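You operate a simulated robot arm through the tools that you are given. There is no shell and no other tool.

Carry out the task below with a simulated robot arm. There is one attempt and no reset: what you move stays moved.

TASK
Gauge the groove of the clamped spool and stand it in the tub that bears the reading.
Fine: the groove gauge goes back on the black mat; leave the vise open. Set down upright: purple spool.

Only the result counts: the job must be done as asked and must still hold three seconds after the hand-in. Knocking over, shifting, dropping, spilling or breaking anything else fails it.

THE ROBOT
A 7-joint arm with a two-finger parallel gripper, fixed in place. Base frame: the origin is at the foot of the arm, x ahead of it, y to its left, z up; the work surface is at about z = 3. Units: mm, degrees, N and s.
With the tool pointing down near the work surface it reaches from about 240 to 620 mm from the base axis. Its first joint turns from -66.0 to 66.0 degrees. Payload 2.6 kg.
The tool frame sits at the grasp point between the pads (the TCP): z along the fingers, y along the line on which they close. The tips reach 30 mm beyond it. The gripper opens to 94 mm. The fingers are 28 mm wide and 10 mm thick; the gripper's body (50 by 96 mm) begins 55 mm behind the TCP.
Orientation is that of the tool frame in the base frame, as a unit quaternion [w, x, y, z]. With the fingers straight down and closing along the base's y, the tool's x points along the base's -x, its y along +y and its z along -z.

THE INTERFACE
- The arm moves only by the tool jog_arm. Its argument "moves" is a list of rows, each an object (a shift or turn left out is 0, a gripper value left out holds the last) with "claw": the gripper command, from -1 (fully open) to 1 (shut), values between in proportion; "linear": the shift along the tool's x, y, z in mm, a list of three; "rotation": the turn, a rotation vector about the tool's x, y, z in degrees, a list of three. In form: [{"claw": claw, "linear": [x, y, z], "rotation": [rx, ry, rz]}, ...]. A call has 1 to 20 rows; each row shifts and turns the commanded pose from where the row before left it, along the tool's axes as they then stand. A row lasts 0.2 s, in which the tool goes at most 50 mm and 8.6 degrees; a call with a longer step from one row to the next is refused whole, and so is a gripper value outside its range. A pose out of reach is approached as far as the arm can. The call stops where the force on the tool passes 70 N (or 10 N more than at its start, if that is more) or the arm is blocked; 0.2 s more then pass. The fingers move at their own pace (about 72 mm/s each) and stop on an object; they squeeze with about 25 N. The grip force told is the motor's: it shows also when the fingers shut on nothing. Time passes only in rows, and 0.2 s behind the last, so rows that do not move let the fingers close. The reply holds the time, the measured pose of the TCP, the force on the tool along the base axes, the opening and the grip force, in the units named above and with some noise, with the torque about the TCP (base axes, N m) and any sound that the robot's microphone picked up.
- Cameras (640 x 400 px; columns grow to the right, rows downward): "scene" is fixed at [24.4, 438.1, 549.1]; the picture's right is [-0.91, -0.40, 0.00], its down [-0.28, 0.63, -0.72] and it looks along [0.29, -0.66, -0.69] (base axes); focal length 236 px, centre (320, 200). "wrist" rides on the gripper at [76, 14, -102] in the tool frame; the picture's right is [-0.18, 0.98, 0.00], its down [-0.75, -0.14, -0.64] and it looks along [-0.63, -0.12, 0.77] (tool axes); focal length 243 px, centre (320, 200). There is no depth. A picture from a camera that has moved, and an enlarged one, comes with that camera's place and axes in the base frame and with its lens. The place of the scene camera against the robot may be out by one fixed shift of up to 25 mm in any direction.
- grab_frame(camera): a new picture of that camera. No time passes.
- close_up(camera, box): a new picture of the part [left, top, right, bottom] of that camera's present view, enlarged. No time passes.
- close_job(): hands the job in; it is judged then, once.

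Nothing tells you positions but the pictures and the camera data. Unless the task says otherwise, let go and move clear before handing in.

The tools are called after ">>>" as name(argument=value, ...) on one line, values as JSON. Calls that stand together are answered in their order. jog_arm: Moves the arm, as the interface text tells. Its arguments: {"type":"object","properties":{"moves":{"type":"array"}},"required":["moves"]} The other tools are called the same way: grab_frame (camera) takes a picture; close_up (camera, box) takes an enlarged picture of a part of a camera's view; close_job () hands the job in.

At the start:

```text
time: 0.0
position: [358.1, -233.0, 320.5]
ee_rot: [0.001, 0.0, 1.0, 0.0]
contact_force: [0.5, -0.2, 0.4]
ft_torque: [-0.01, -0.01, -0.02]
grip_width: 94.1
gripper_force: 0.1
```

scene: 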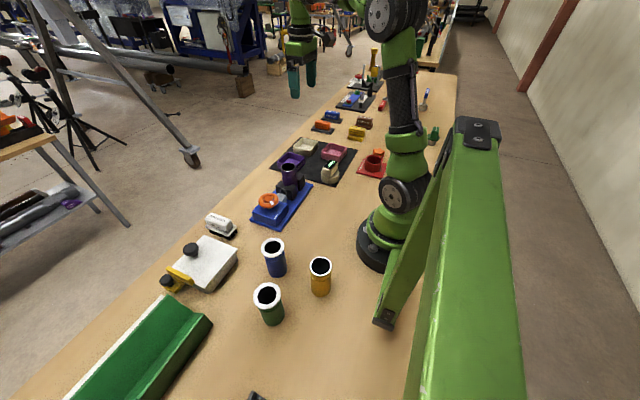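
wrist: 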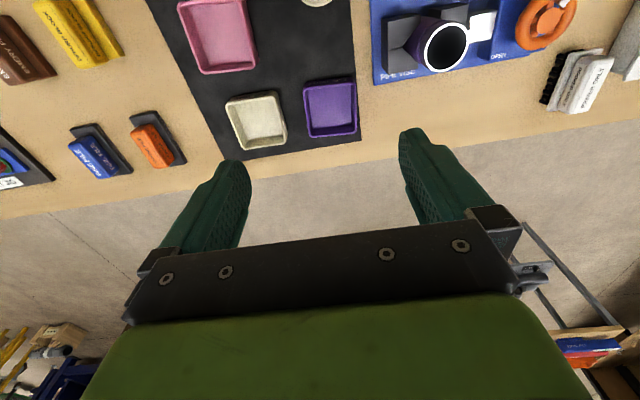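

I see a bench with a vise (blue, with an orange handle) holding a purple spool, a black mat with trays, and three jars/tubs. I'll look closer before moving.

>>> close_up(camera="scene", box=[240, 120, 400, 230])

>>> close_up(camera="scene", box=[150, 180, 350, 340])

>>> close_up(camera="scene", box=[300, 60, 460, 160])

>>> close_up(camera="wrist", box=[340, 0, 640, 140])

>>> close_up(camera="wrist", box=[0, 0, 370, 200])

```text
3.64 times, centred on (320, 175) of scene
camera zoom: at [24.4, 438.1, 549.1], right [-0.91, -0.4, 0.0], down [-0.28, 0.63, -0.72], along [0.29, -0.66, -0.69], focal length 860 px, centre (320, 291)
```

zoom: 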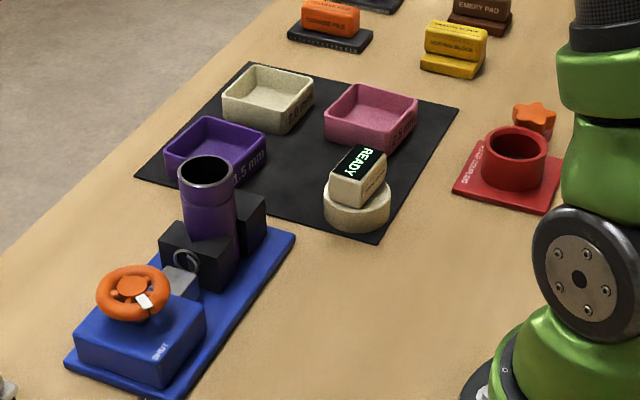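

```text
2.50 times, centred on (250, 260) of scene
camera zoom: at [24.4, 438.1, 549.1], right [-0.91, -0.4, 0.0], down [-0.28, 0.63, -0.72], along [0.29, -0.66, -0.69], focal length 591 px, centre (495, 50)
```

zoom: 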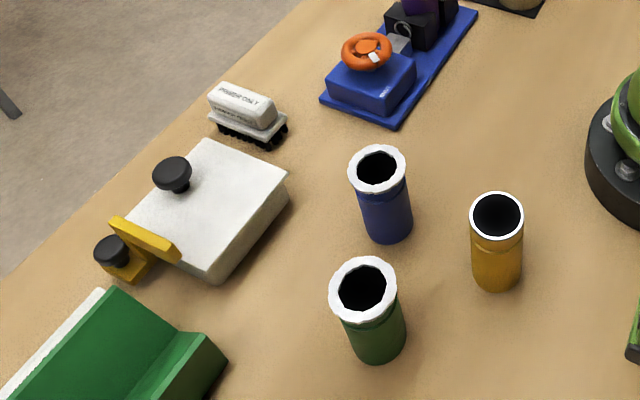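

```text
4.00 times, centred on (380, 110) of scene
camera zoom: at [24.4, 438.1, 549.1], right [-0.91, -0.4, 0.0], down [-0.28, 0.63, -0.72], along [0.29, -0.66, -0.69], focal length 946 px, centre (80, 560)
```

zoom: 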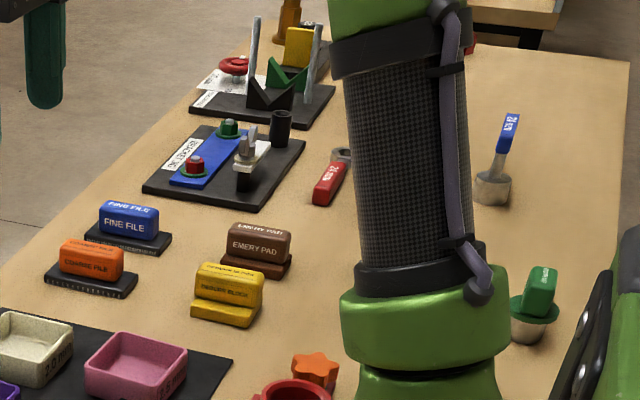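

```text
2.13 times, centred on (490, 70) of wrist
camera zoom: at [281.7, -218.9, 424.1], right [0.18, 0.98, 0.0], down [0.75, -0.14, 0.64], along [0.63, -0.12, -0.77], focal length 518 px, centre (-43, 477)
```

zoom: 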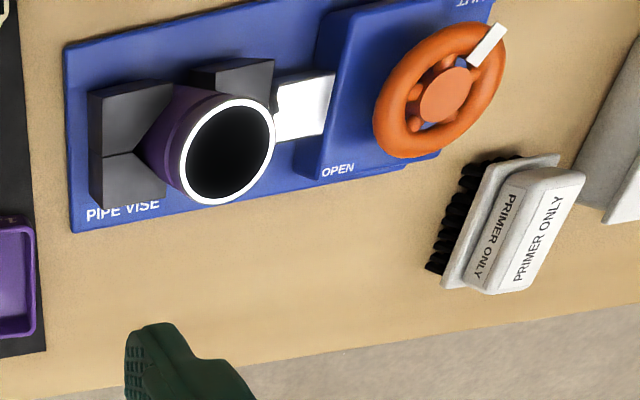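

```text
1.73 times, centred on (185, 100) of wrist
camera zoom: at [281.7, -218.9, 424.1], right [0.18, 0.98, 0.0], down [0.75, -0.14, 0.64], along [0.63, -0.12, -0.77], focal length 420 px, centre (554, 373)
```

zoom: 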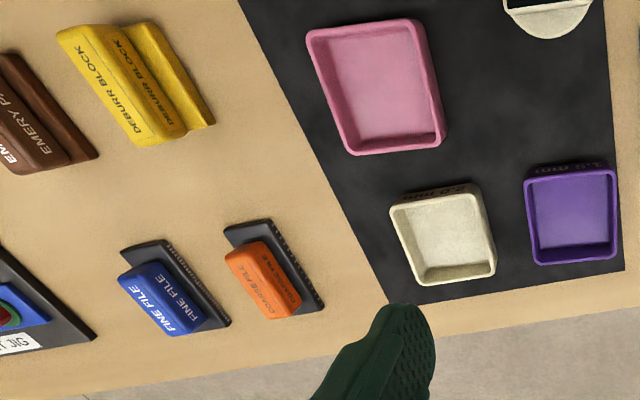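

The mat holds three tubs marked in mm (purple, cream and pink) and a gauge reading READY. The spool stands in the pipe vise, and its handwheel is marked OPEN/SHUT. I'll pull back towards the base to see the gauge and vise better.

>>> jog_arm(moves=[{"claw": -1, "linear": [30, 0, 0]}, {"linear": [30, 10, 0]}, {"linear": [30, 20, 0]}, {"linear": [0, 20, 0]}, {}])

>>> grab_frame(camera="wrist")

```text
time: 1.2
position: [269.3, -183.4, 322.1]
ee_rot: [0.0, 0.0, 1.0, 0.0]
contact_force: [0.1, 1.4, 0.2]
ft_torque: [0.01, 0.0, -0.02]
grip_width: 94.3
gripper_force: 0.1
```

```text
taken
camera wrist: at [192.5, -168.5, 424.9], right [0.18, 0.98, 0.0], down [0.75, -0.14, 0.64], along [0.63, -0.12, -0.77], focal length 243 px, centre (320, 200)
```

wrist: 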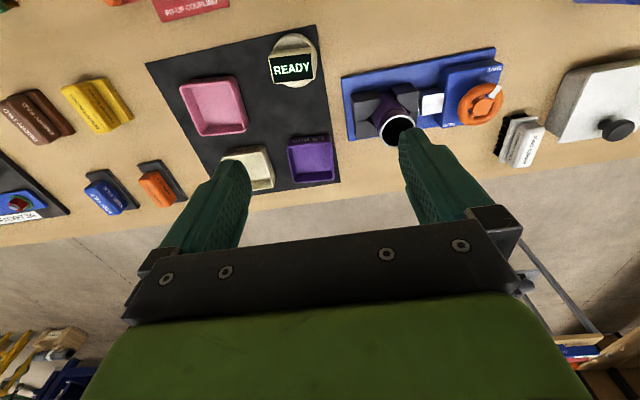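

>>> close_up(camera="wrist", box=[240, 20, 360, 95])

>>> close_up(camera="wrist", box=[330, 30, 570, 180])

>>> close_up(camera="wrist", box=[150, 60, 350, 195])

>>> close_up(camera="scene", box=[315, 145, 365, 190])

>>> close_up(camera="scene", box=[245, 145, 325, 235])

>>> close_up(camera="scene", box=[270, 130, 350, 180])

```text
5.33 times, centred on (300, 58) of wrist
camera zoom: at [192.5, -168.5, 424.9], right [0.18, 0.98, 0.0], down [0.75, -0.14, 0.64], along [0.63, -0.12, -0.77], focal length 1294 px, centre (427, 960)
```

zoom: 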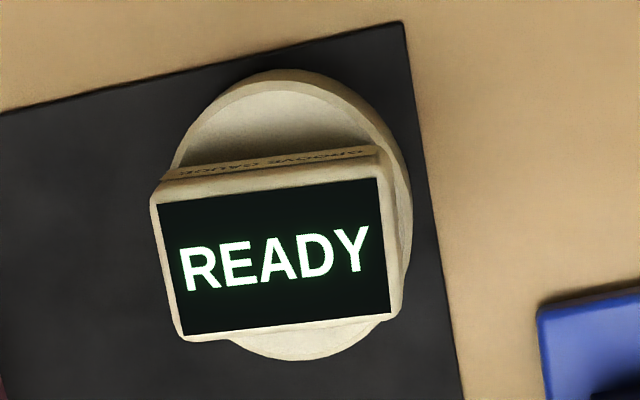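

```text
2.67 times, centred on (450, 105) of wrist
camera zoom: at [192.5, -168.5, 424.9], right [0.18, 0.98, 0.0], down [0.75, -0.14, 0.64], along [0.63, -0.12, -0.77], focal length 647 px, centre (-27, 453)
```

zoom: 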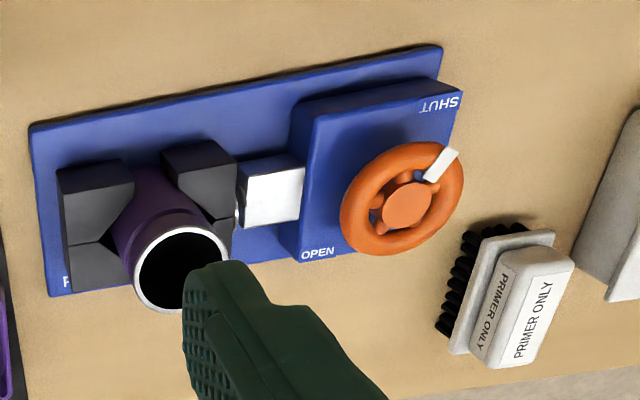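

```text
2.96 times, centred on (250, 128) of wrist
camera zoom: at [192.5, -168.5, 424.9], right [0.18, 0.98, 0.0], down [0.75, -0.14, 0.64], along [0.63, -0.12, -0.77], focal length 719 px, centre (527, 415)
```

zoom: 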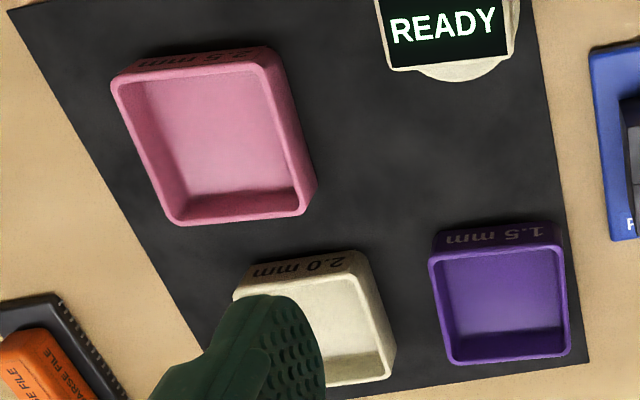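

```text
8.89 times, centred on (340, 168) of scene
camera zoom: at [24.4, 438.1, 549.1], right [-0.91, -0.4, 0.0], down [-0.28, 0.63, -0.72], along [0.29, -0.66, -0.69], focal length 2102 px, centre (142, 489)
```

zoom: 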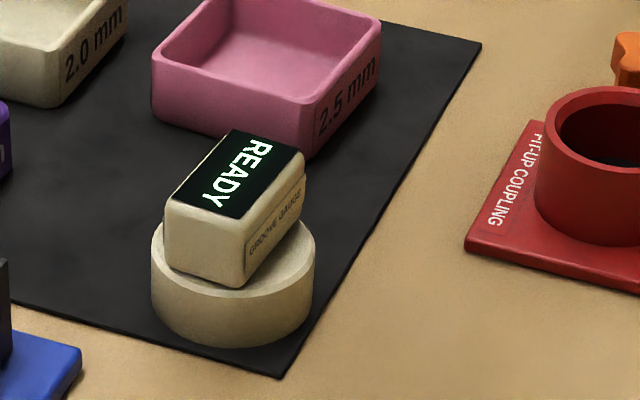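

```text
4.44 times, centred on (285, 190) of scene
camera zoom: at [24.4, 438.1, 549.1], right [-0.91, -0.4, 0.0], down [-0.28, 0.63, -0.72], along [0.29, -0.66, -0.69], focal length 1051 px, centre (476, 244)
```

zoom: 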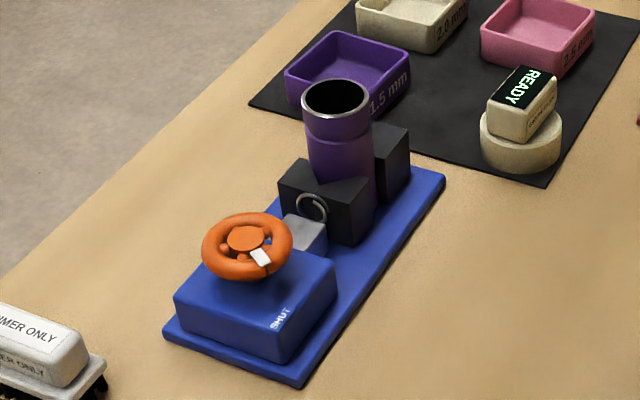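

```text
8.00 times, centred on (310, 155) of scene
camera zoom: at [24.4, 438.1, 549.1], right [-0.91, -0.4, 0.0], down [-0.28, 0.63, -0.72], along [0.29, -0.66, -0.69], focal length 1892 px, centre (400, 560)
```

zoom: 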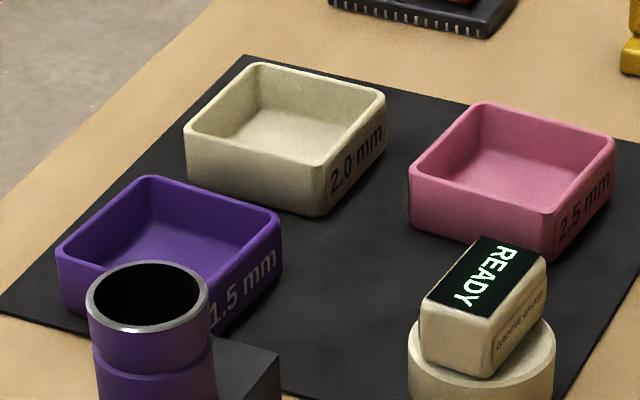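

The gauge is a round cap with a block handle at about (260, −221), and the tubs read 1.5, 2.0 and 2.5 mm. I'll go above the gauge to find its position and height accurately.

>>> jog_arm(moves=[{"linear": [4, -18, 20]}, {"linear": [5, -19, 40]}, {"linear": [0, 0, 40]}, {"linear": [0, 0, 30]}, {}, {}])

>>> grab_frame(camera="wrist")

>>> close_up(camera="wrist", box=[240, 50, 400, 170])

```text
time: 2.6
position: [258.9, -221.2, 190.2]
ee_rot: [0.0, -0.001, 1.0, 0.001]
contact_force: [0.9, -0.3, -0.1]
ft_torque: [-0.02, -0.01, 0.01]
grip_width: 93.9
gripper_force: 0.1
```

```text
taken
camera wrist: at [183.5, -206.1, 294.0], right [0.18, 0.98, 0.0], down [0.75, -0.14, 0.64], along [0.63, -0.12, -0.77], focal length 243 px, centre (320, 200)
```

wrist: 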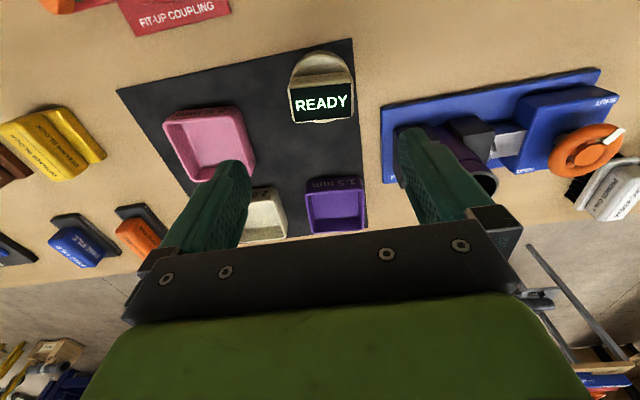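

```text
3.33 times, centred on (320, 110) of wrist
camera zoom: at [183.5, -206.1, 294.0], right [0.18, 0.98, 0.0], down [0.75, -0.14, 0.64], along [0.63, -0.12, -0.77], focal length 809 px, centre (320, 500)
```

zoom: 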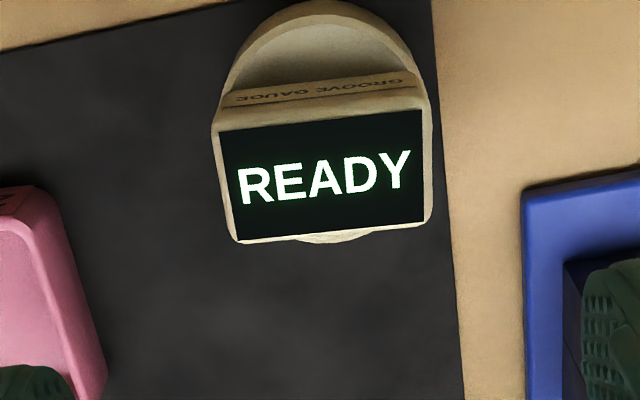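

The gauge block's top centre is at about (260, −220, 55), turned about 5°. Before picking it up, I'll look straight down at the spool with the gripper still empty.

>>> jog_arm(moves=[{"linear": [-22, 32, -10]}, {"linear": [-23, 32, -10]}, {"linear": [-23, 32, -10]}, {"linear": [-22, 31, 0]}, {}, {}])

>>> grab_frame(camera="wrist")

>>> close_up(camera="wrist", box=[220, 50, 420, 190])

```text
time: 4.0
position: [349.7, -93.4, 219.6]
ee_rot: [0.0, 0.0, 1.0, 0.0]
contact_force: [0.1, 0.7, 0.2]
ft_torque: [0.0, -0.02, 0.03]
grip_width: 93.9
gripper_force: 0.0
```

```text
taken
camera wrist: at [273.4, -79.4, 323.6], right [0.18, 0.98, 0.0], down [0.75, -0.14, 0.64], along [0.63, -0.12, -0.77], focal length 243 px, centre (320, 200)
```

wrist: 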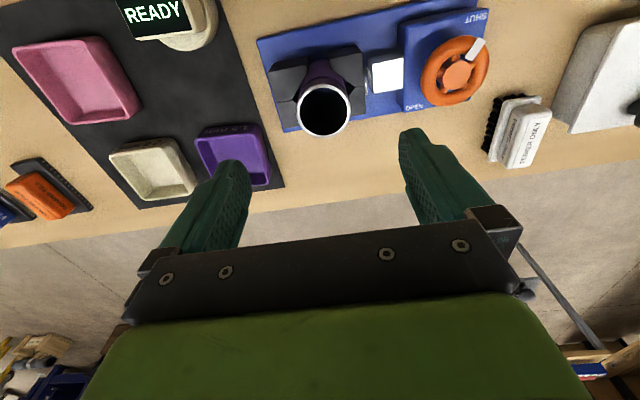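

```text
2.86 times, centred on (320, 120) of wrist
camera zoom: at [273.4, -79.4, 323.6], right [0.18, 0.98, 0.0], down [0.75, -0.14, 0.64], along [0.63, -0.12, -0.77], focal length 693 px, centre (320, 429)
```

zoom: 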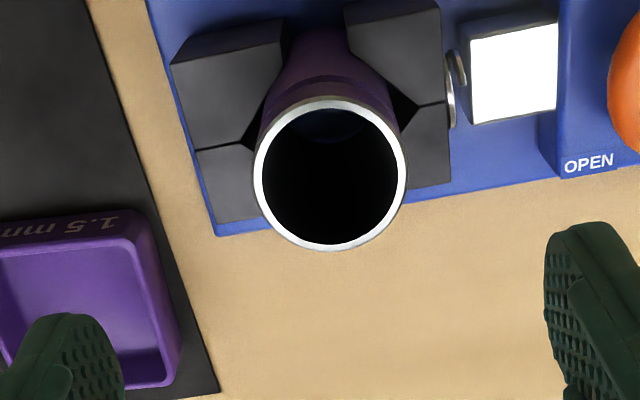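

The spool rim is at about (348.5, −90.3), with its top near z 112 and an outer diameter of about 47 mm. I'll take a closer, matched view from above to refine that.

>>> jog_arm(moves=[{"linear": [1, 3, 24]}, {"linear": [0, 0, 24]}, {}, {}, {}])

>>> grab_frame(camera="wrist")

>>> close_up(camera="wrist", box=[240, 90, 400, 190])

```text
time: 5.2
position: [349.4, -91.5, 173.8]
ee_rot: [0.001, 0.0, 1.0, 0.0]
contact_force: [0.5, -0.2, -0.3]
ft_torque: [0.01, 0.02, -0.01]
grip_width: 94.2
gripper_force: 0.2
```

```text
taken
camera wrist: at [272.2, -77.3, 275.8], right [0.18, 0.98, 0.0], down [0.75, -0.14, 0.64], along [0.63, -0.12, -0.77], focal length 243 px, centre (320, 200)
```

wrist: 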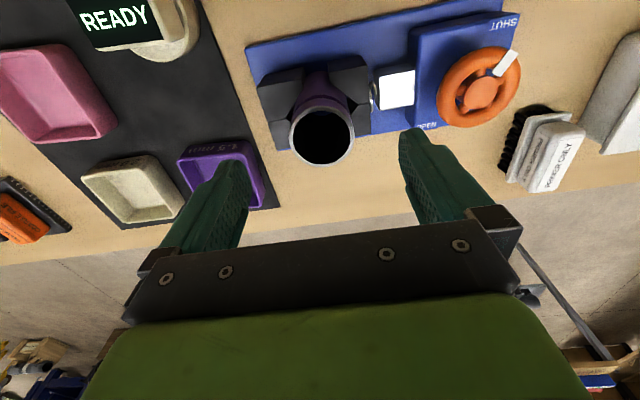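

```text
4.00 times, centred on (320, 140) of wrist
camera zoom: at [272.2, -77.3, 275.8], right [0.18, 0.98, 0.0], down [0.75, -0.14, 0.64], along [0.63, -0.12, -0.77], focal length 970 px, centre (320, 440)
```

zoom: 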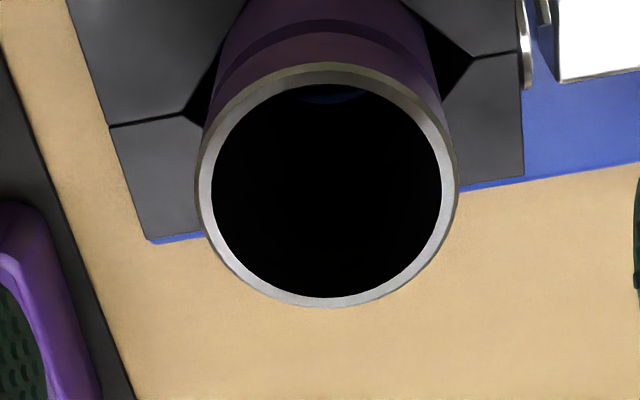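

Spool centre is about (351, −89.7) with its top at z ≈ 110. I'll view the gauge from the same relative geometry so camera errors cancel, then grasp it.

>>> jog_arm(moves=[{"linear": [15, -20, -25]}, {"linear": [25, -35, 0]}, {"linear": [25, -35, 0]}, {"linear": [25.8, -40, 20]}, {"linear": [0, 0, 30]}, {"linear": [0, 0, 30]}, {}, {}, {}])

>>> grab_frame(camera="wrist")

>>> close_up(camera="wrist", box=[240, 90, 400, 190])

```text
refused: row 4 steps farther than a row can; nothing moved
```

```text
taken
camera wrist: at [272.2, -77.3, 275.8], right [0.18, 0.98, 0.0], down [0.75, -0.14, 0.64], along [0.63, -0.12, -0.77], focal length 243 px, centre (320, 200)
```

wrist: 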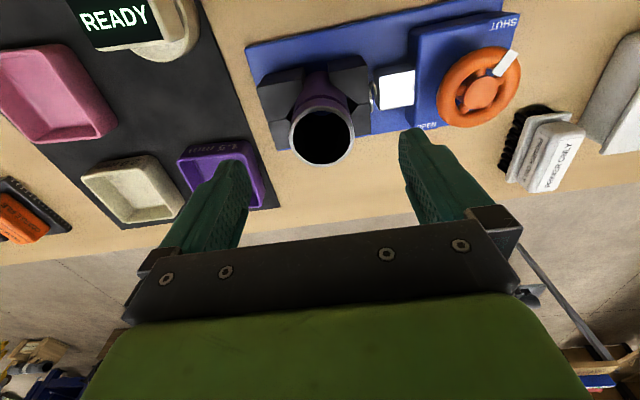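

```text
4.00 times, centred on (320, 140) of wrist
camera zoom: at [272.2, -77.3, 275.8], right [0.18, 0.98, 0.0], down [0.75, -0.14, 0.64], along [0.63, -0.12, -0.77], focal length 970 px, centre (320, 440)
```

zoom: 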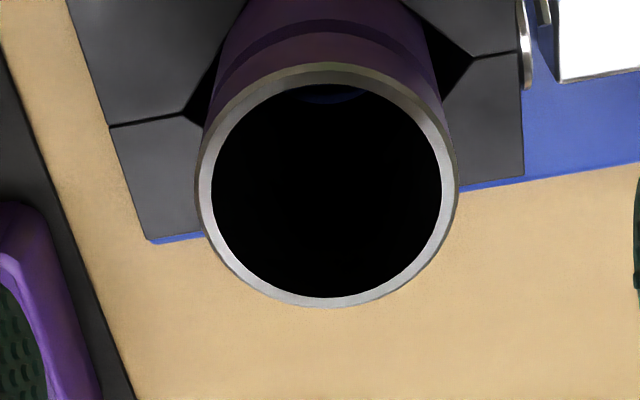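

One row was too long and the call was refused, so nothing moved. I'm resending the same path to the gauge in smaller steps.

>>> jog_arm(moves=[{"linear": [15, -20, -25]}, {"linear": [25, -35, 0]}, {"linear": [25, -35, 0]}, {"linear": [25.8, -40, 0]}, {"linear": [0, 0, 30]}, {"linear": [0, 0, 30]}, {"linear": [0, 0, 20]}, {}, {}, {}])

>>> grab_frame(camera="wrist")

>>> close_up(camera="wrist", box=[240, 90, 400, 190])

```text
time: 7.4
position: [258.2, -220.3, 117.2]
ee_rot: [0.0, 0.0, 1.0, 0.0]
contact_force: [-0.2, 0.7, 0.5]
ft_torque: [0.03, 0.0, -0.02]
grip_width: 94.0
gripper_force: 0.1
```

```text
taken
camera wrist: at [182.1, -205.8, 220.4], right [0.18, 0.98, 0.0], down [0.75, -0.14, 0.64], along [0.63, -0.12, -0.77], focal length 243 px, centre (320, 200)
```

wrist: 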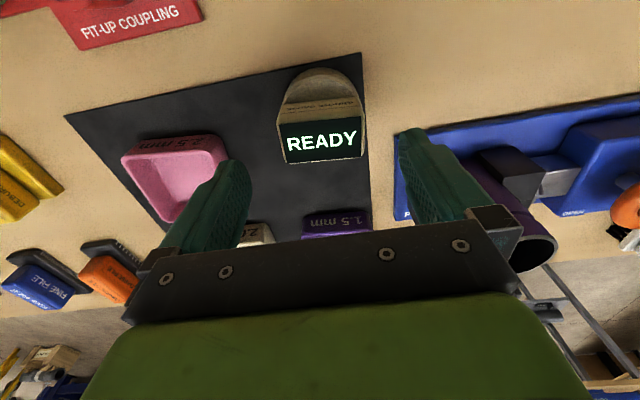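

```text
4.00 times, centred on (320, 140) of wrist
camera zoom: at [182.1, -205.8, 220.4], right [0.18, 0.98, 0.0], down [0.75, -0.14, 0.64], along [0.63, -0.12, -0.77], focal length 970 px, centre (320, 440)
```

zoom: 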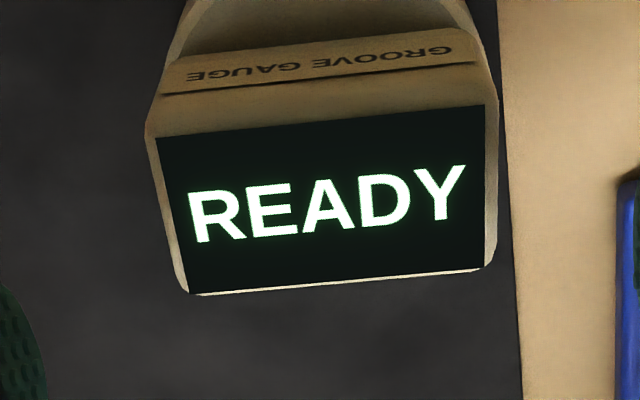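

Range along x is the least certain measurement from this angle. I'll turn the tool about 94.6° so the fingers close on the block's short side, then re-measure x with the camera on the other axis.

>>> jog_arm(moves=[{"rotation": [0, 0, 8.6]}, {"rotation": [0, 0, 8.6]}, {"rotation": [0, 0, 8.6]}, {"rotation": [0, 0, 8.6]}, {"rotation": [0, 0, 8.6]}, {"rotation": [0, 0, 8.6]}, {"rotation": [0, 0, 8.6]}, {"rotation": [0, 0, 8.6]}, {"rotation": [0, 0, 8.6]}, {"rotation": [0, 0, 8.6]}, {"rotation": [0, 0, 8.6]}, {}, {}, {}])

>>> grab_frame(camera="wrist")

>>> close_up(camera="wrist", box=[240, 90, 400, 190])

```text
time: 10.4
position: [256.5, -219.7, 117.3]
ee_rot: [0.0, 0.736, 0.677, 0.0]
contact_force: [0.4, -1.0, -0.5]
ft_torque: [0.0, 0.03, -0.02]
grip_width: 94.0
gripper_force: 0.1
```

```text
taken
camera wrist: at [277.3, -145.3, 220.8], right [0.96, -0.26, 0.0], down [-0.2, -0.74, 0.64], along [-0.17, -0.62, -0.77], focal length 243 px, centre (320, 200)
```

wrist: 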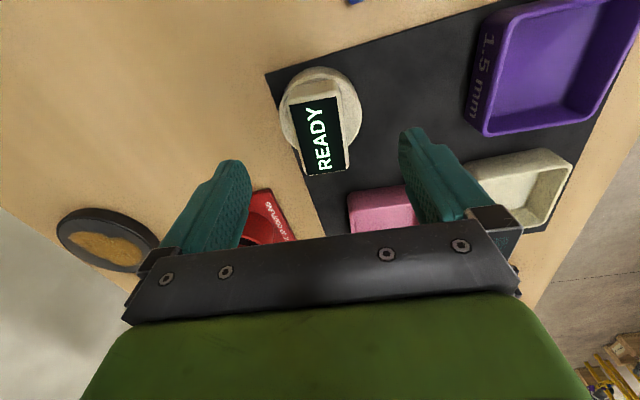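

```text
4.00 times, centred on (320, 140) of wrist
camera zoom: at [277.3, -145.3, 220.8], right [0.96, -0.26, 0.0], down [-0.2, -0.74, 0.64], along [-0.17, -0.62, -0.77], focal length 970 px, centre (320, 440)
```

zoom: 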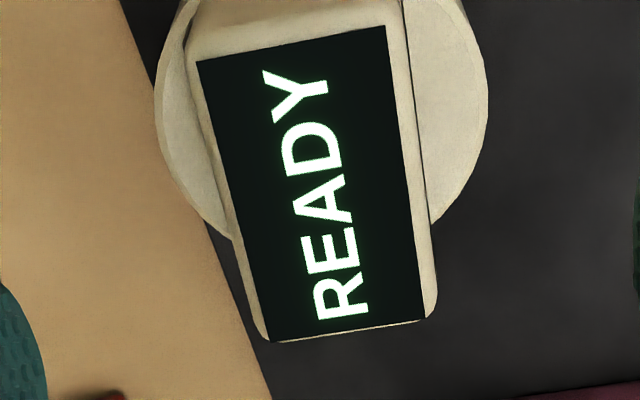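

The gauge resolves to about (257.3, −219.3) with its top near z 64. I'll take the same rotated view of the spool before gripping the gauge.

>>> jog_arm(moves=[{"linear": [0, 0, -40]}, {"linear": [0, 0, -35]}, {"linear": [36.9, 21, 0]}, {"linear": [35, 20, 0]}, {"linear": [35, 20, 0]}, {"linear": [30, 20, 0]}, {"linear": [0, 0, 20]}, {}, {}, {}])

>>> grab_frame(camera="wrist")

>>> close_up(camera="wrist", box=[240, 90, 400, 190])

```text
time: 12.6
position: [349.8, -91.0, 174.7]
ee_rot: [-0.001, 0.734, 0.679, 0.0]
contact_force: [0.1, -0.4, -0.1]
ft_torque: [-0.01, -0.01, 0.0]
grip_width: 94.2
gripper_force: 0.0
```

```text
taken
camera wrist: at [369.7, -16.7, 277.7], right [0.96, -0.26, 0.0], down [-0.2, -0.74, 0.64], along [-0.17, -0.62, -0.77], focal length 243 px, centre (320, 200)
```

wrist: 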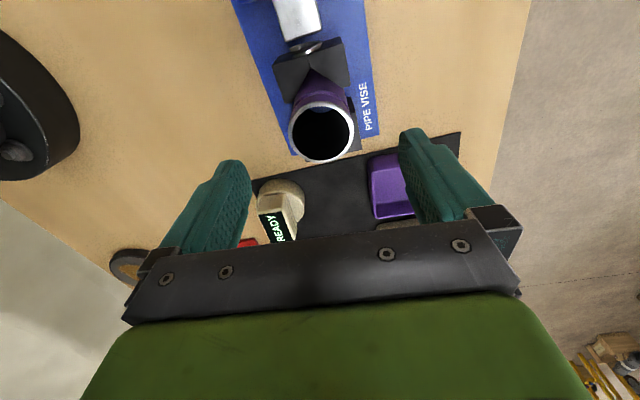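

```text
4.00 times, centred on (320, 140) of wrist
camera zoom: at [369.7, -16.7, 277.7], right [0.96, -0.26, 0.0], down [-0.2, -0.74, 0.64], along [-0.17, -0.62, -0.77], focal length 970 px, centre (320, 440)
```

zoom: 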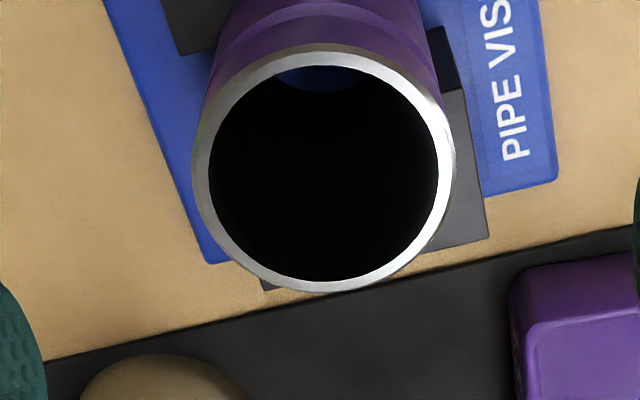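

Both rotated and unrotated views now agree: spool at (349.8, −89.3, top 112), gauge at (257.3, −219.3, top 64). The tool is already aligned with the block, so I'll go back and descend around it.

>>> jog_arm(moves=[{"linear": [0, 0, -20]}, {"linear": [-36.3, -21, 0]}, {"linear": [-35, -20, 0]}, {"linear": [-35, -20, 0]}, {"linear": [-30, -20, 0]}, {}, {"linear": [0, 0, 40]}, {"linear": [0, 0, 40]}, {"linear": [0, 0, 20]}, {"linear": [0, 0, 12.5]}, {"linear": [0, 0, 10]}, {}, {}])

>>> grab_frame(camera="wrist")

>>> close_up(camera="scene", box=[290, 110, 410, 200])

```text
time: 15.4
position: [257.3, -219.5, 70.9]
ee_rot: [0.0, 0.735, 0.679, 0.0]
contact_force: [0.1, -0.6, -1.0]
ft_torque: [0.0, -0.02, -0.03]
grip_width: 94.1
gripper_force: 0.2
```

```text
taken
camera wrist: at [278.0, -144.5, 173.9], right [0.96, -0.26, 0.0], down [-0.2, -0.74, 0.64], along [-0.17, -0.62, -0.77], focal length 243 px, centre (320, 200)
```

wrist: 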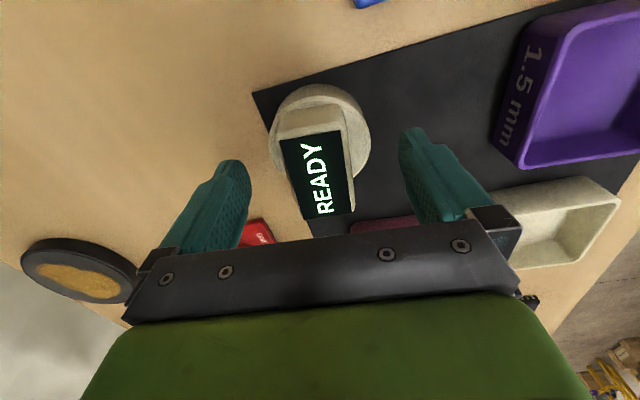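

```text
4.44 times, centred on (350, 155) of scene
camera zoom: at [24.4, 438.1, 549.1], right [-0.91, -0.4, 0.0], down [-0.28, 0.63, -0.72], along [0.29, -0.66, -0.69], focal length 1051 px, centre (187, 400)
```

zoom: 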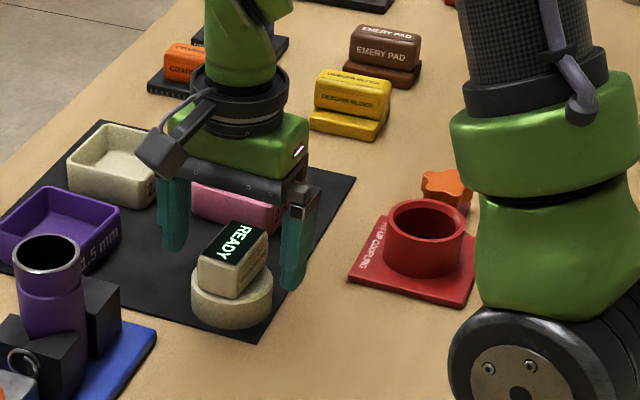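

The fingers straddle the block with the tips just above the cap. Closing now.

>>> jog_arm(moves=[{"claw": 1}, {"claw": 1}, {"claw": 1}, {"claw": 1}, {"claw": 1}])

>>> close_up(camera="wrist", box=[220, 70, 420, 230])

```text
time: 16.6
position: [257.3, -218.9, 69.6]
ee_rot: [0.0, 0.735, 0.678, 0.0]
contact_force: [-2.5, 0.6, 2.9]
ft_torque: [0.03, 0.02, 0.02]
grip_width: 35.5
gripper_force: 25.1
```

```text
2.50 times, centred on (320, 150) of wrist
camera zoom: at [277.9, -144.6, 174.0], right [0.96, -0.26, 0.0], down [-0.2, -0.74, 0.64], along [-0.17, -0.62, -0.77], focal length 606 px, centre (320, 325)
```

zoom: 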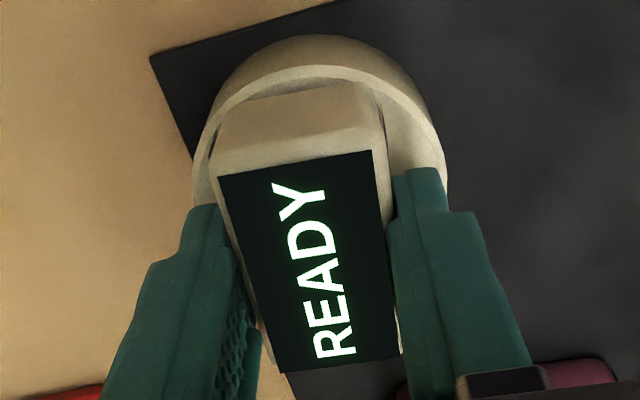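

Gripped at 35.5 mm. Now I'll lift and carry the gauge over the spool.

>>> jog_arm(moves=[{"linear": [0, 0, -10]}, {"linear": [0, 0, -20]}, {"linear": [0, 0, -30]}, {"linear": [0, 0, -30]}, {"linear": [0, 0, -30]}, {"linear": [0, 0, -15]}, {"linear": [17, 10, 0]}, {"linear": [20, 12, 0]}, {"linear": [20, 12, 0]}, {"linear": [20, 12, 0]}, {"linear": [20, 12, 0]}, {"linear": [20, 12, 0]}, {"linear": [20, 11.8, 0]}, {}, {}, {}])

>>> grab_frame(camera="wrist")

>>> close_up(camera="scene", box=[230, 100, 350, 190])

```text
time: 20.0
position: [347.3, -90.1, 205.0]
ee_rot: [0.0, 0.734, 0.679, 0.0]
contact_force: [-0.6, -0.2, -2.6]
ft_torque: [-0.03, 0.01, -0.02]
grip_width: 35.3
gripper_force: 24.7
```

```text
taken
camera wrist: at [368.2, -15.9, 307.7], right [0.96, -0.26, 0.0], down [-0.2, -0.74, 0.64], along [-0.17, -0.62, -0.77], focal length 243 px, centre (320, 200)
```

wrist: 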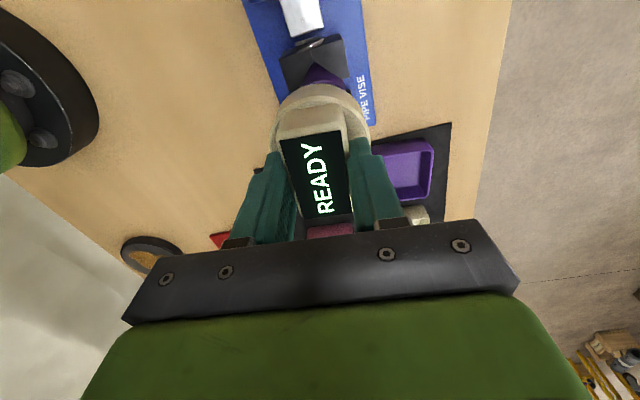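

```text
4.44 times, centred on (290, 145) of scene
camera zoom: at [24.4, 438.1, 549.1], right [-0.91, -0.4, 0.0], down [-0.28, 0.63, -0.72], along [0.29, -0.66, -0.69], focal length 1051 px, centre (453, 444)
```

zoom: 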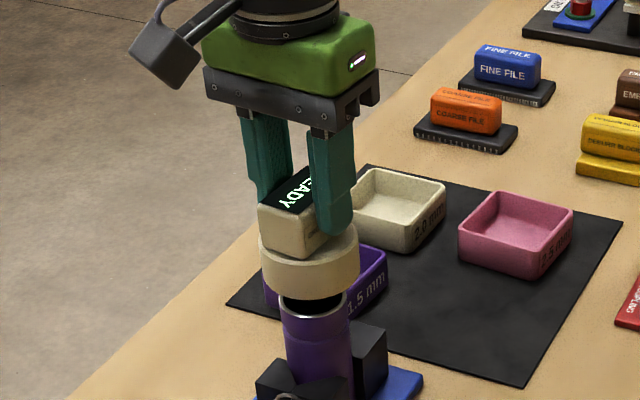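

The gauge hangs over the spool. I'll wait a moment and re-read the pose, since x reads slightly low.

>>> jog_arm(moves=[{}])

>>> jog_arm(moves=[{}])

>>> jog_arm(moves=[{}])

>>> jog_arm(moves=[{}])

>>> close_up(camera="wrist", box=[240, 60, 400, 180])

>>> close_up(camera="scene", box=[270, 130, 330, 175])

```text
time: 20.4
position: [347.3, -90.6, 204.0]
ee_rot: [0.0, 0.735, 0.678, 0.0]
contact_force: [0.4, 0.1, -0.9]
ft_torque: [0.0, -0.03, -0.01]
grip_width: 35.4
gripper_force: 24.9
```

```text
time: 20.8
position: [348.0, -89.9, 204.1]
ee_rot: [0.0, 0.735, 0.678, 0.001]
contact_force: [0.6, 0.4, -0.8]
ft_torque: [0.0, -0.02, -0.02]
grip_width: 35.2
gripper_force: 25.2
```

```text
time: 21.2
position: [347.5, -90.6, 203.8]
ee_rot: [0.0, 0.735, 0.678, 0.0]
contact_force: [0.4, -0.1, -2.2]
ft_torque: [0.02, -0.02, 0.03]
grip_width: 35.5
gripper_force: 25.1
```

```text
time: 21.6
position: [348.6, -90.7, 204.3]
ee_rot: [-0.001, 0.735, 0.678, 0.0]
contact_force: [0.1, -0.3, -1.7]
ft_torque: [0.01, 0.01, 0.04]
grip_width: 35.4
gripper_force: 25.1
```

```text
3.33 times, centred on (320, 120) of wrist
camera zoom: at [368.1, -15.9, 307.7], right [0.96, -0.26, 0.0], down [-0.2, -0.74, 0.64], along [-0.17, -0.62, -0.77], focal length 809 px, centre (320, 467)
```

zoom: 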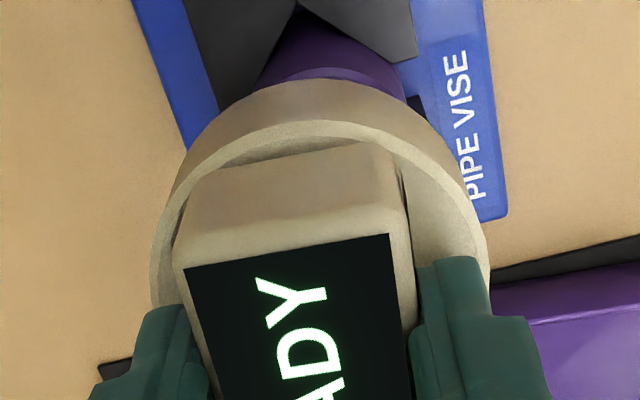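

```text
8.89 times, centred on (300, 152) of scene
camera zoom: at [24.4, 438.1, 549.1], right [-0.91, -0.4, 0.0], down [-0.28, 0.63, -0.72], along [0.29, -0.66, -0.69], focal length 2102 px, centre (498, 622)
```

zoom: 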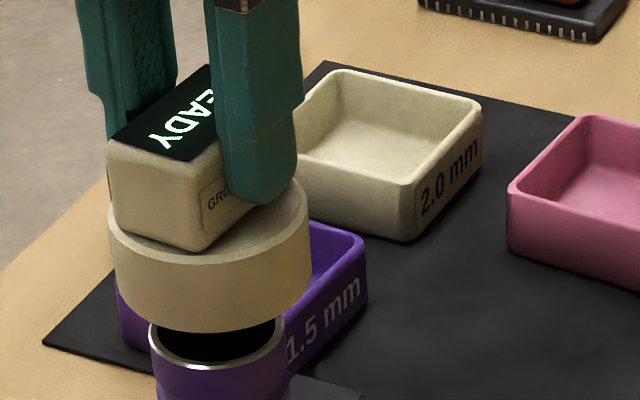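

Using the reported camera poses as the true pose, the loaded arm sits about 2 mm low in x. I'll correct that so the gauge axis lies over the spool at (350.2, −90.6), then descend until just above the rim.

>>> jog_arm(moves=[{"linear": [-0.3, 2.1, 0]}, {"linear": [0, 0, 8]}, {"linear": [0, 0, 8]}, {}, {}, {}])

>>> close_up(camera="wrist", box=[240, 60, 400, 180])

>>> close_up(camera="scene", box=[270, 140, 330, 185])

```text
time: 23.0
position: [351.5, -91.5, 188.7]
ee_rot: [0.0, 0.735, 0.678, 0.0]
contact_force: [-0.2, 0.6, -1.6]
ft_torque: [0.0, -0.01, -0.04]
grip_width: 35.5
gripper_force: 24.9
```

```text
3.33 times, centred on (320, 120) of wrist
camera zoom: at [372.0, -15.1, 292.4], right [0.96, -0.26, 0.0], down [-0.2, -0.74, 0.64], along [-0.17, -0.62, -0.77], focal length 809 px, centre (320, 467)
```

zoom: 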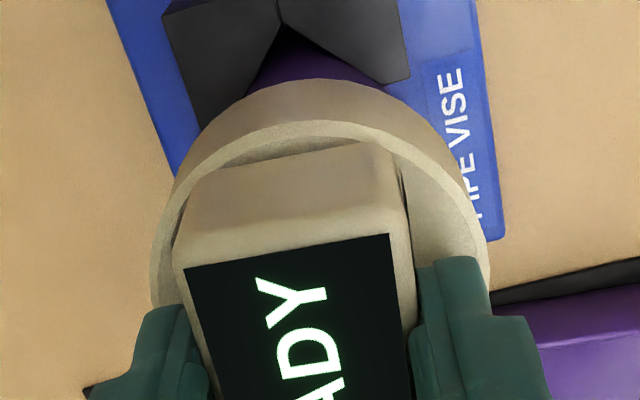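

```text
8.89 times, centred on (300, 162) of scene
camera zoom: at [24.4, 438.1, 549.1], right [-0.91, -0.4, 0.0], down [-0.28, 0.63, -0.72], along [0.29, -0.66, -0.69], focal length 2102 px, centre (498, 533)
```

zoom: 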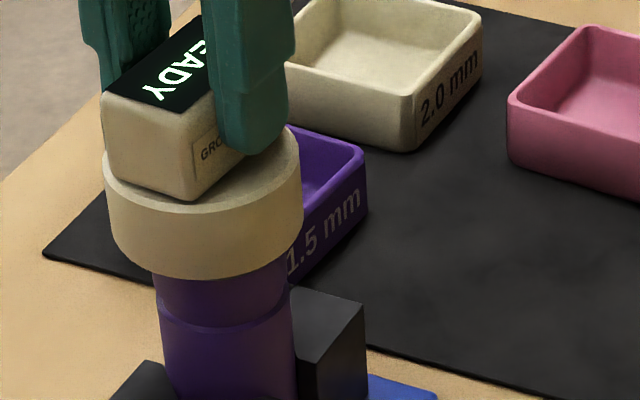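

The settled pose varies by a millimetre or two from the command, so I'll check alignment directly: any point under the tool axis shows at column 320 in the wrist picture.

>>> close_up(camera="wrist", box=[270, 50, 370, 110])

>>> close_up(camera="scene", box=[278, 150, 308, 180])

```text
6.40 times, centred on (320, 80) of wrist
camera zoom: at [372.0, -15.1, 292.4], right [0.96, -0.26, 0.0], down [-0.2, -0.74, 0.64], along [-0.17, -0.62, -0.77], focal length 1553 px, centre (320, 968)
```

zoom: 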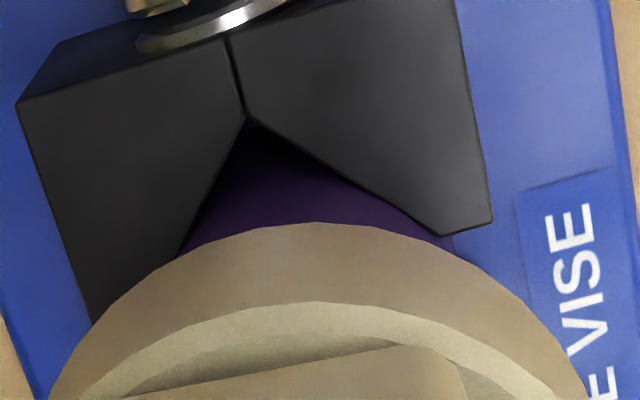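

```text
13.33 times, centred on (293, 165) of scene
camera zoom: at [24.4, 438.1, 549.1], right [-0.91, -0.4, 0.0], down [-0.28, 0.63, -0.72], along [0.29, -0.66, -0.69], focal length 3154 px, centre (680, 667)
```

zoom: 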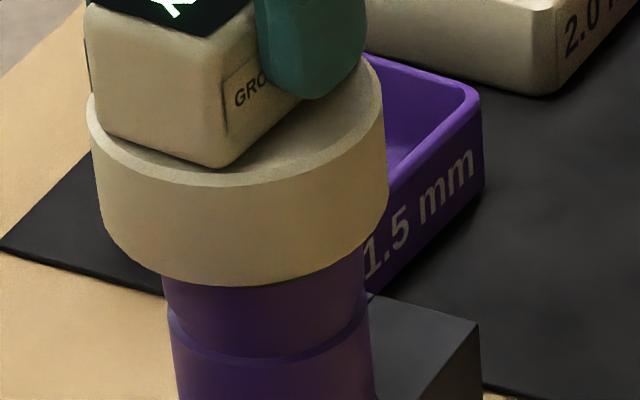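

The spool lies about 1.8 mm towards −x and 1.3 mm towards −y of the gauge axis. I'll nudge by that and re-check.

>>> jog_arm(moves=[{"linear": [-1.4, -2.1, 0]}, {}, {}, {}])

>>> close_up(camera="wrist", box=[270, 50, 370, 110])

>>> close_up(camera="scene", box=[278, 150, 308, 180])

```text
time: 24.0
position: [349.7, -90.8, 190.5]
ee_rot: [0.0, 0.735, 0.678, 0.0]
contact_force: [0.0, 0.2, -1.5]
ft_torque: [0.0, 0.05, 0.03]
grip_width: 35.5
gripper_force: 24.7
```

```text
6.40 times, centred on (320, 80) of wrist
camera zoom: at [369.8, -16.2, 292.6], right [0.96, -0.26, 0.0], down [-0.2, -0.74, 0.64], along [-0.17, -0.62, -0.77], focal length 1553 px, centre (320, 968)
```

zoom: 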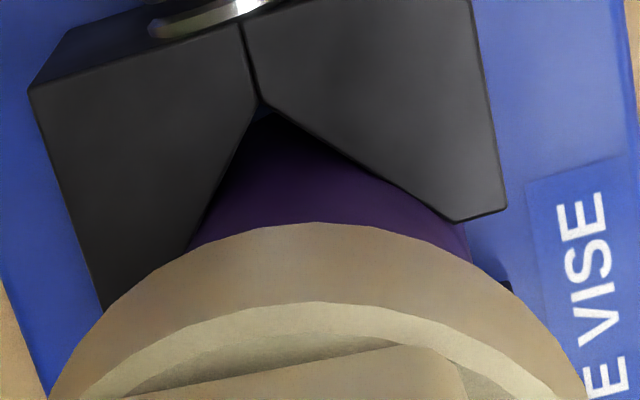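

```text
13.33 times, centred on (293, 165) of scene
camera zoom: at [24.4, 438.1, 549.1], right [-0.91, -0.4, 0.0], down [-0.28, 0.63, -0.72], along [0.29, -0.66, -0.69], focal length 3154 px, centre (680, 667)
```

zoom: 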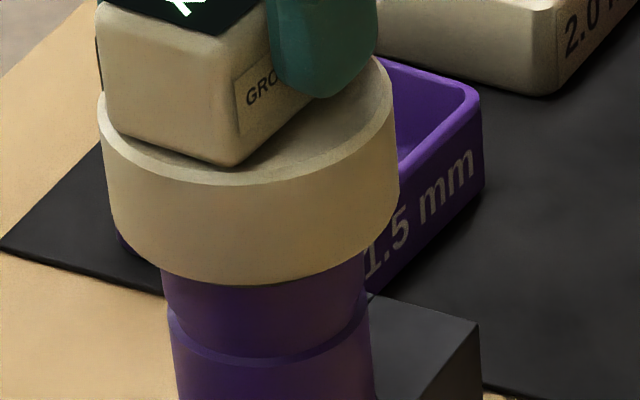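

Aligned now to within about half a millimetre in both views. Descending in small steps and watching the force.

>>> jog_arm(moves=[{"linear": [0, 0, 3]}, {"linear": [0, 0, 3]}, {"linear": [0, 0, 3]}, {"linear": [0, 0, 2]}, {}])

>>> close_up(camera="scene", box=[278, 150, 308, 180])

```text
time: 25.2
position: [349.4, -91.1, 178.4]
ee_rot: [0.0, 0.735, 0.678, 0.0]
contact_force: [-0.7, -0.1, -2.1]
ft_torque: [0.01, -0.05, 0.01]
grip_width: 35.5
gripper_force: 24.7
```

```text
13.33 times, centred on (293, 165) of scene
camera zoom: at [24.4, 438.1, 549.1], right [-0.91, -0.4, 0.0], down [-0.28, 0.63, -0.72], along [0.29, -0.66, -0.69], focal length 3154 px, centre (680, 667)
```

zoom: 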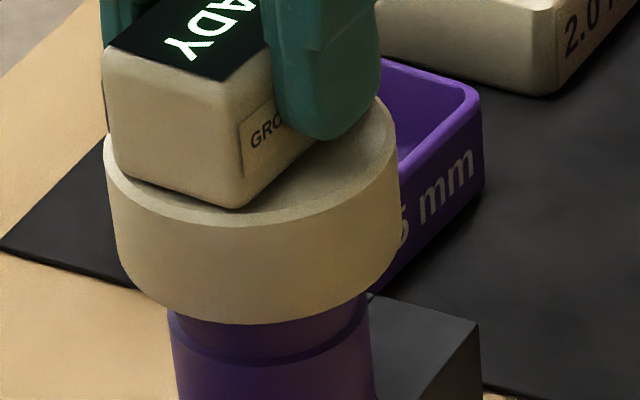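

No contact yet, and the cap's lower edge is about at the rim. Continuing down.

>>> jog_arm(moves=[{"linear": [0, 0, 2]}, {"linear": [0, 0, 2]}, {"linear": [0, 0, 2]}, {"linear": [0, 0, 2]}, {}])

>>> close_up(camera="scene", box=[278, 150, 308, 180])

```text
time: 26.4
position: [348.9, -91.4, 169.1]
ee_rot: [0.0, 0.735, 0.678, 0.0]
contact_force: [-0.6, -0.3, -0.7]
ft_torque: [0.01, 0.01, 0.02]
grip_width: 35.1
gripper_force: 25.2
```

```text
13.33 times, centred on (293, 165) of scene
camera zoom: at [24.4, 438.1, 549.1], right [-0.91, -0.4, 0.0], down [-0.28, 0.63, -0.72], along [0.29, -0.66, -0.69], focal length 3154 px, centre (680, 667)
```

zoom: 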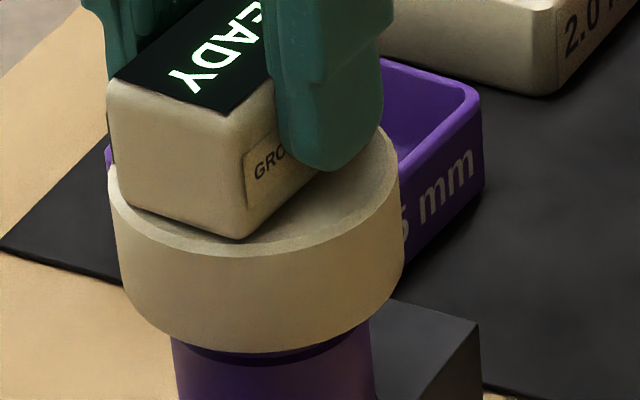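

The cap is sliding over the rim with no force. Continuing until it seats.

>>> jog_arm(moves=[{"linear": [0, 0, 2]}, {"linear": [0, 0, 2]}, {"linear": [0, 0, 2]}, {}])

>>> close_up(camera="wrist", box=[240, 90, 400, 220])

```text
time: 27.4
position: [349.3, -89.6, 164.2]
ee_rot: [0.0, 0.735, 0.678, 0.0]
contact_force: [-0.4, -0.3, -1.5]
ft_torque: [-0.04, 0.02, 0.03]
grip_width: 35.4
gripper_force: 24.9
```

```text
3.08 times, centred on (320, 155) of wrist
camera zoom: at [369.7, -15.8, 267.5], right [0.96, -0.26, 0.0], down [-0.2, -0.74, 0.64], along [-0.17, -0.62, -0.77], focal length 746 px, centre (320, 338)
```

zoom: 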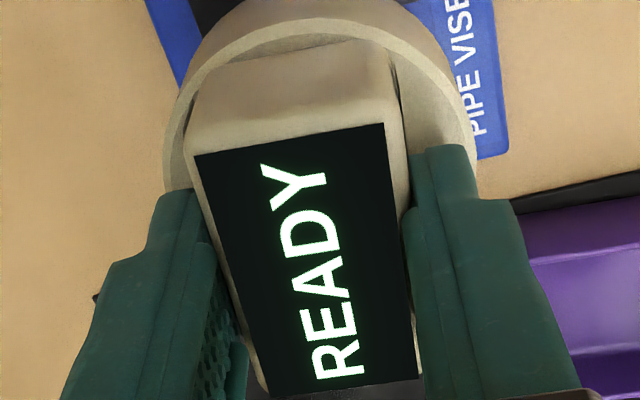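

>>> jog_arm(moves=[{"linear": [0, 0, 2]}, {"linear": [0, 0, 2]}, {}])

>>> jog_arm(moves=[{"linear": [0, 0, 2]}, {"linear": [0, 0, 2]}, {}])

>>> close_up(camera="wrist", box=[240, 90, 400, 220])

>>> close_up(camera="scene", box=[270, 145, 320, 190])

```text
time: 28.2
position: [350.0, -90.9, 159.7]
ee_rot: [0.0, 0.735, 0.678, 0.0]
contact_force: [-0.7, 0.0, -1.4]
ft_torque: [-0.01, 0.01, -0.01]
grip_width: 35.3
gripper_force: 25.6
```

```text
time: 29.0
position: [348.9, -90.8, 157.5]
ee_rot: [0.001, 0.735, 0.678, 0.001]
contact_force: [-5.5, 3.3, 20.7]
ft_torque: [0.11, 0.21, 0.11]
grip_width: 35.5
gripper_force: 25.2
```

```text
3.08 times, centred on (320, 155) of wrist
camera zoom: at [369.8, -16.4, 260.5], right [0.96, -0.26, 0.0], down [-0.2, -0.74, 0.64], along [-0.17, -0.62, -0.77], focal length 746 px, centre (320, 338)
```

zoom: 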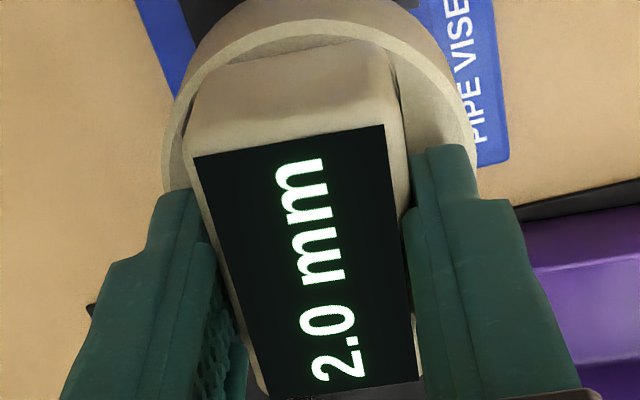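

```text
8.89 times, centred on (295, 168) of scene
camera zoom: at [24.3, 438.1, 549.1], right [-0.91, -0.4, 0.0], down [-0.28, 0.63, -0.72], along [0.29, -0.66, -0.69], focal length 2102 px, centre (542, 489)
```

zoom: 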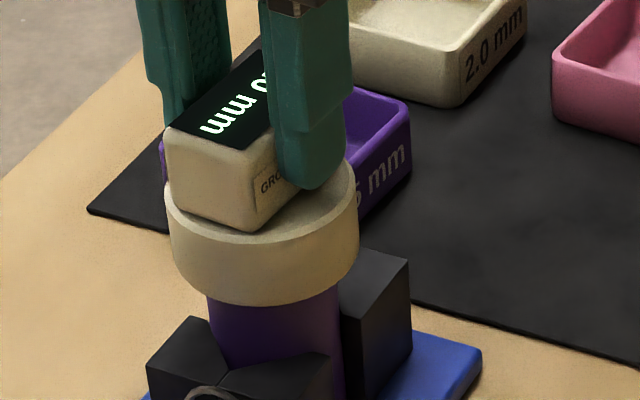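

The gauge seated at about 20 N and shows 2.0 mm, so the cream tub is the target. I'll confirm the reading holds before lifting off.

>>> jog_arm(moves=[{}, {}, {}])

>>> close_up(camera="wrist", box=[240, 90, 400, 220])

```text
time: 29.8
position: [348.7, -90.2, 156.0]
ee_rot: [0.0, 0.735, 0.678, 0.001]
contact_force: [0.5, 2.7, 20.9]
ft_torque: [0.15, 0.13, 0.08]
grip_width: 35.7
gripper_force: 24.6
```

```text
3.08 times, centred on (320, 155) of wrist
camera zoom: at [369.8, -16.3, 260.0], right [0.96, -0.26, 0.0], down [-0.2, -0.74, 0.64], along [-0.17, -0.62, -0.77], focal length 746 px, centre (320, 338)
```

zoom: 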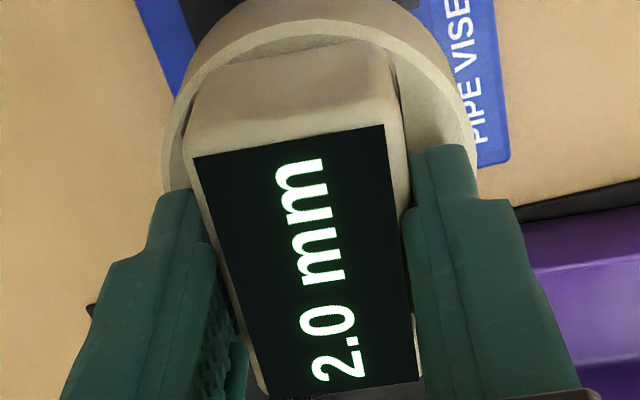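

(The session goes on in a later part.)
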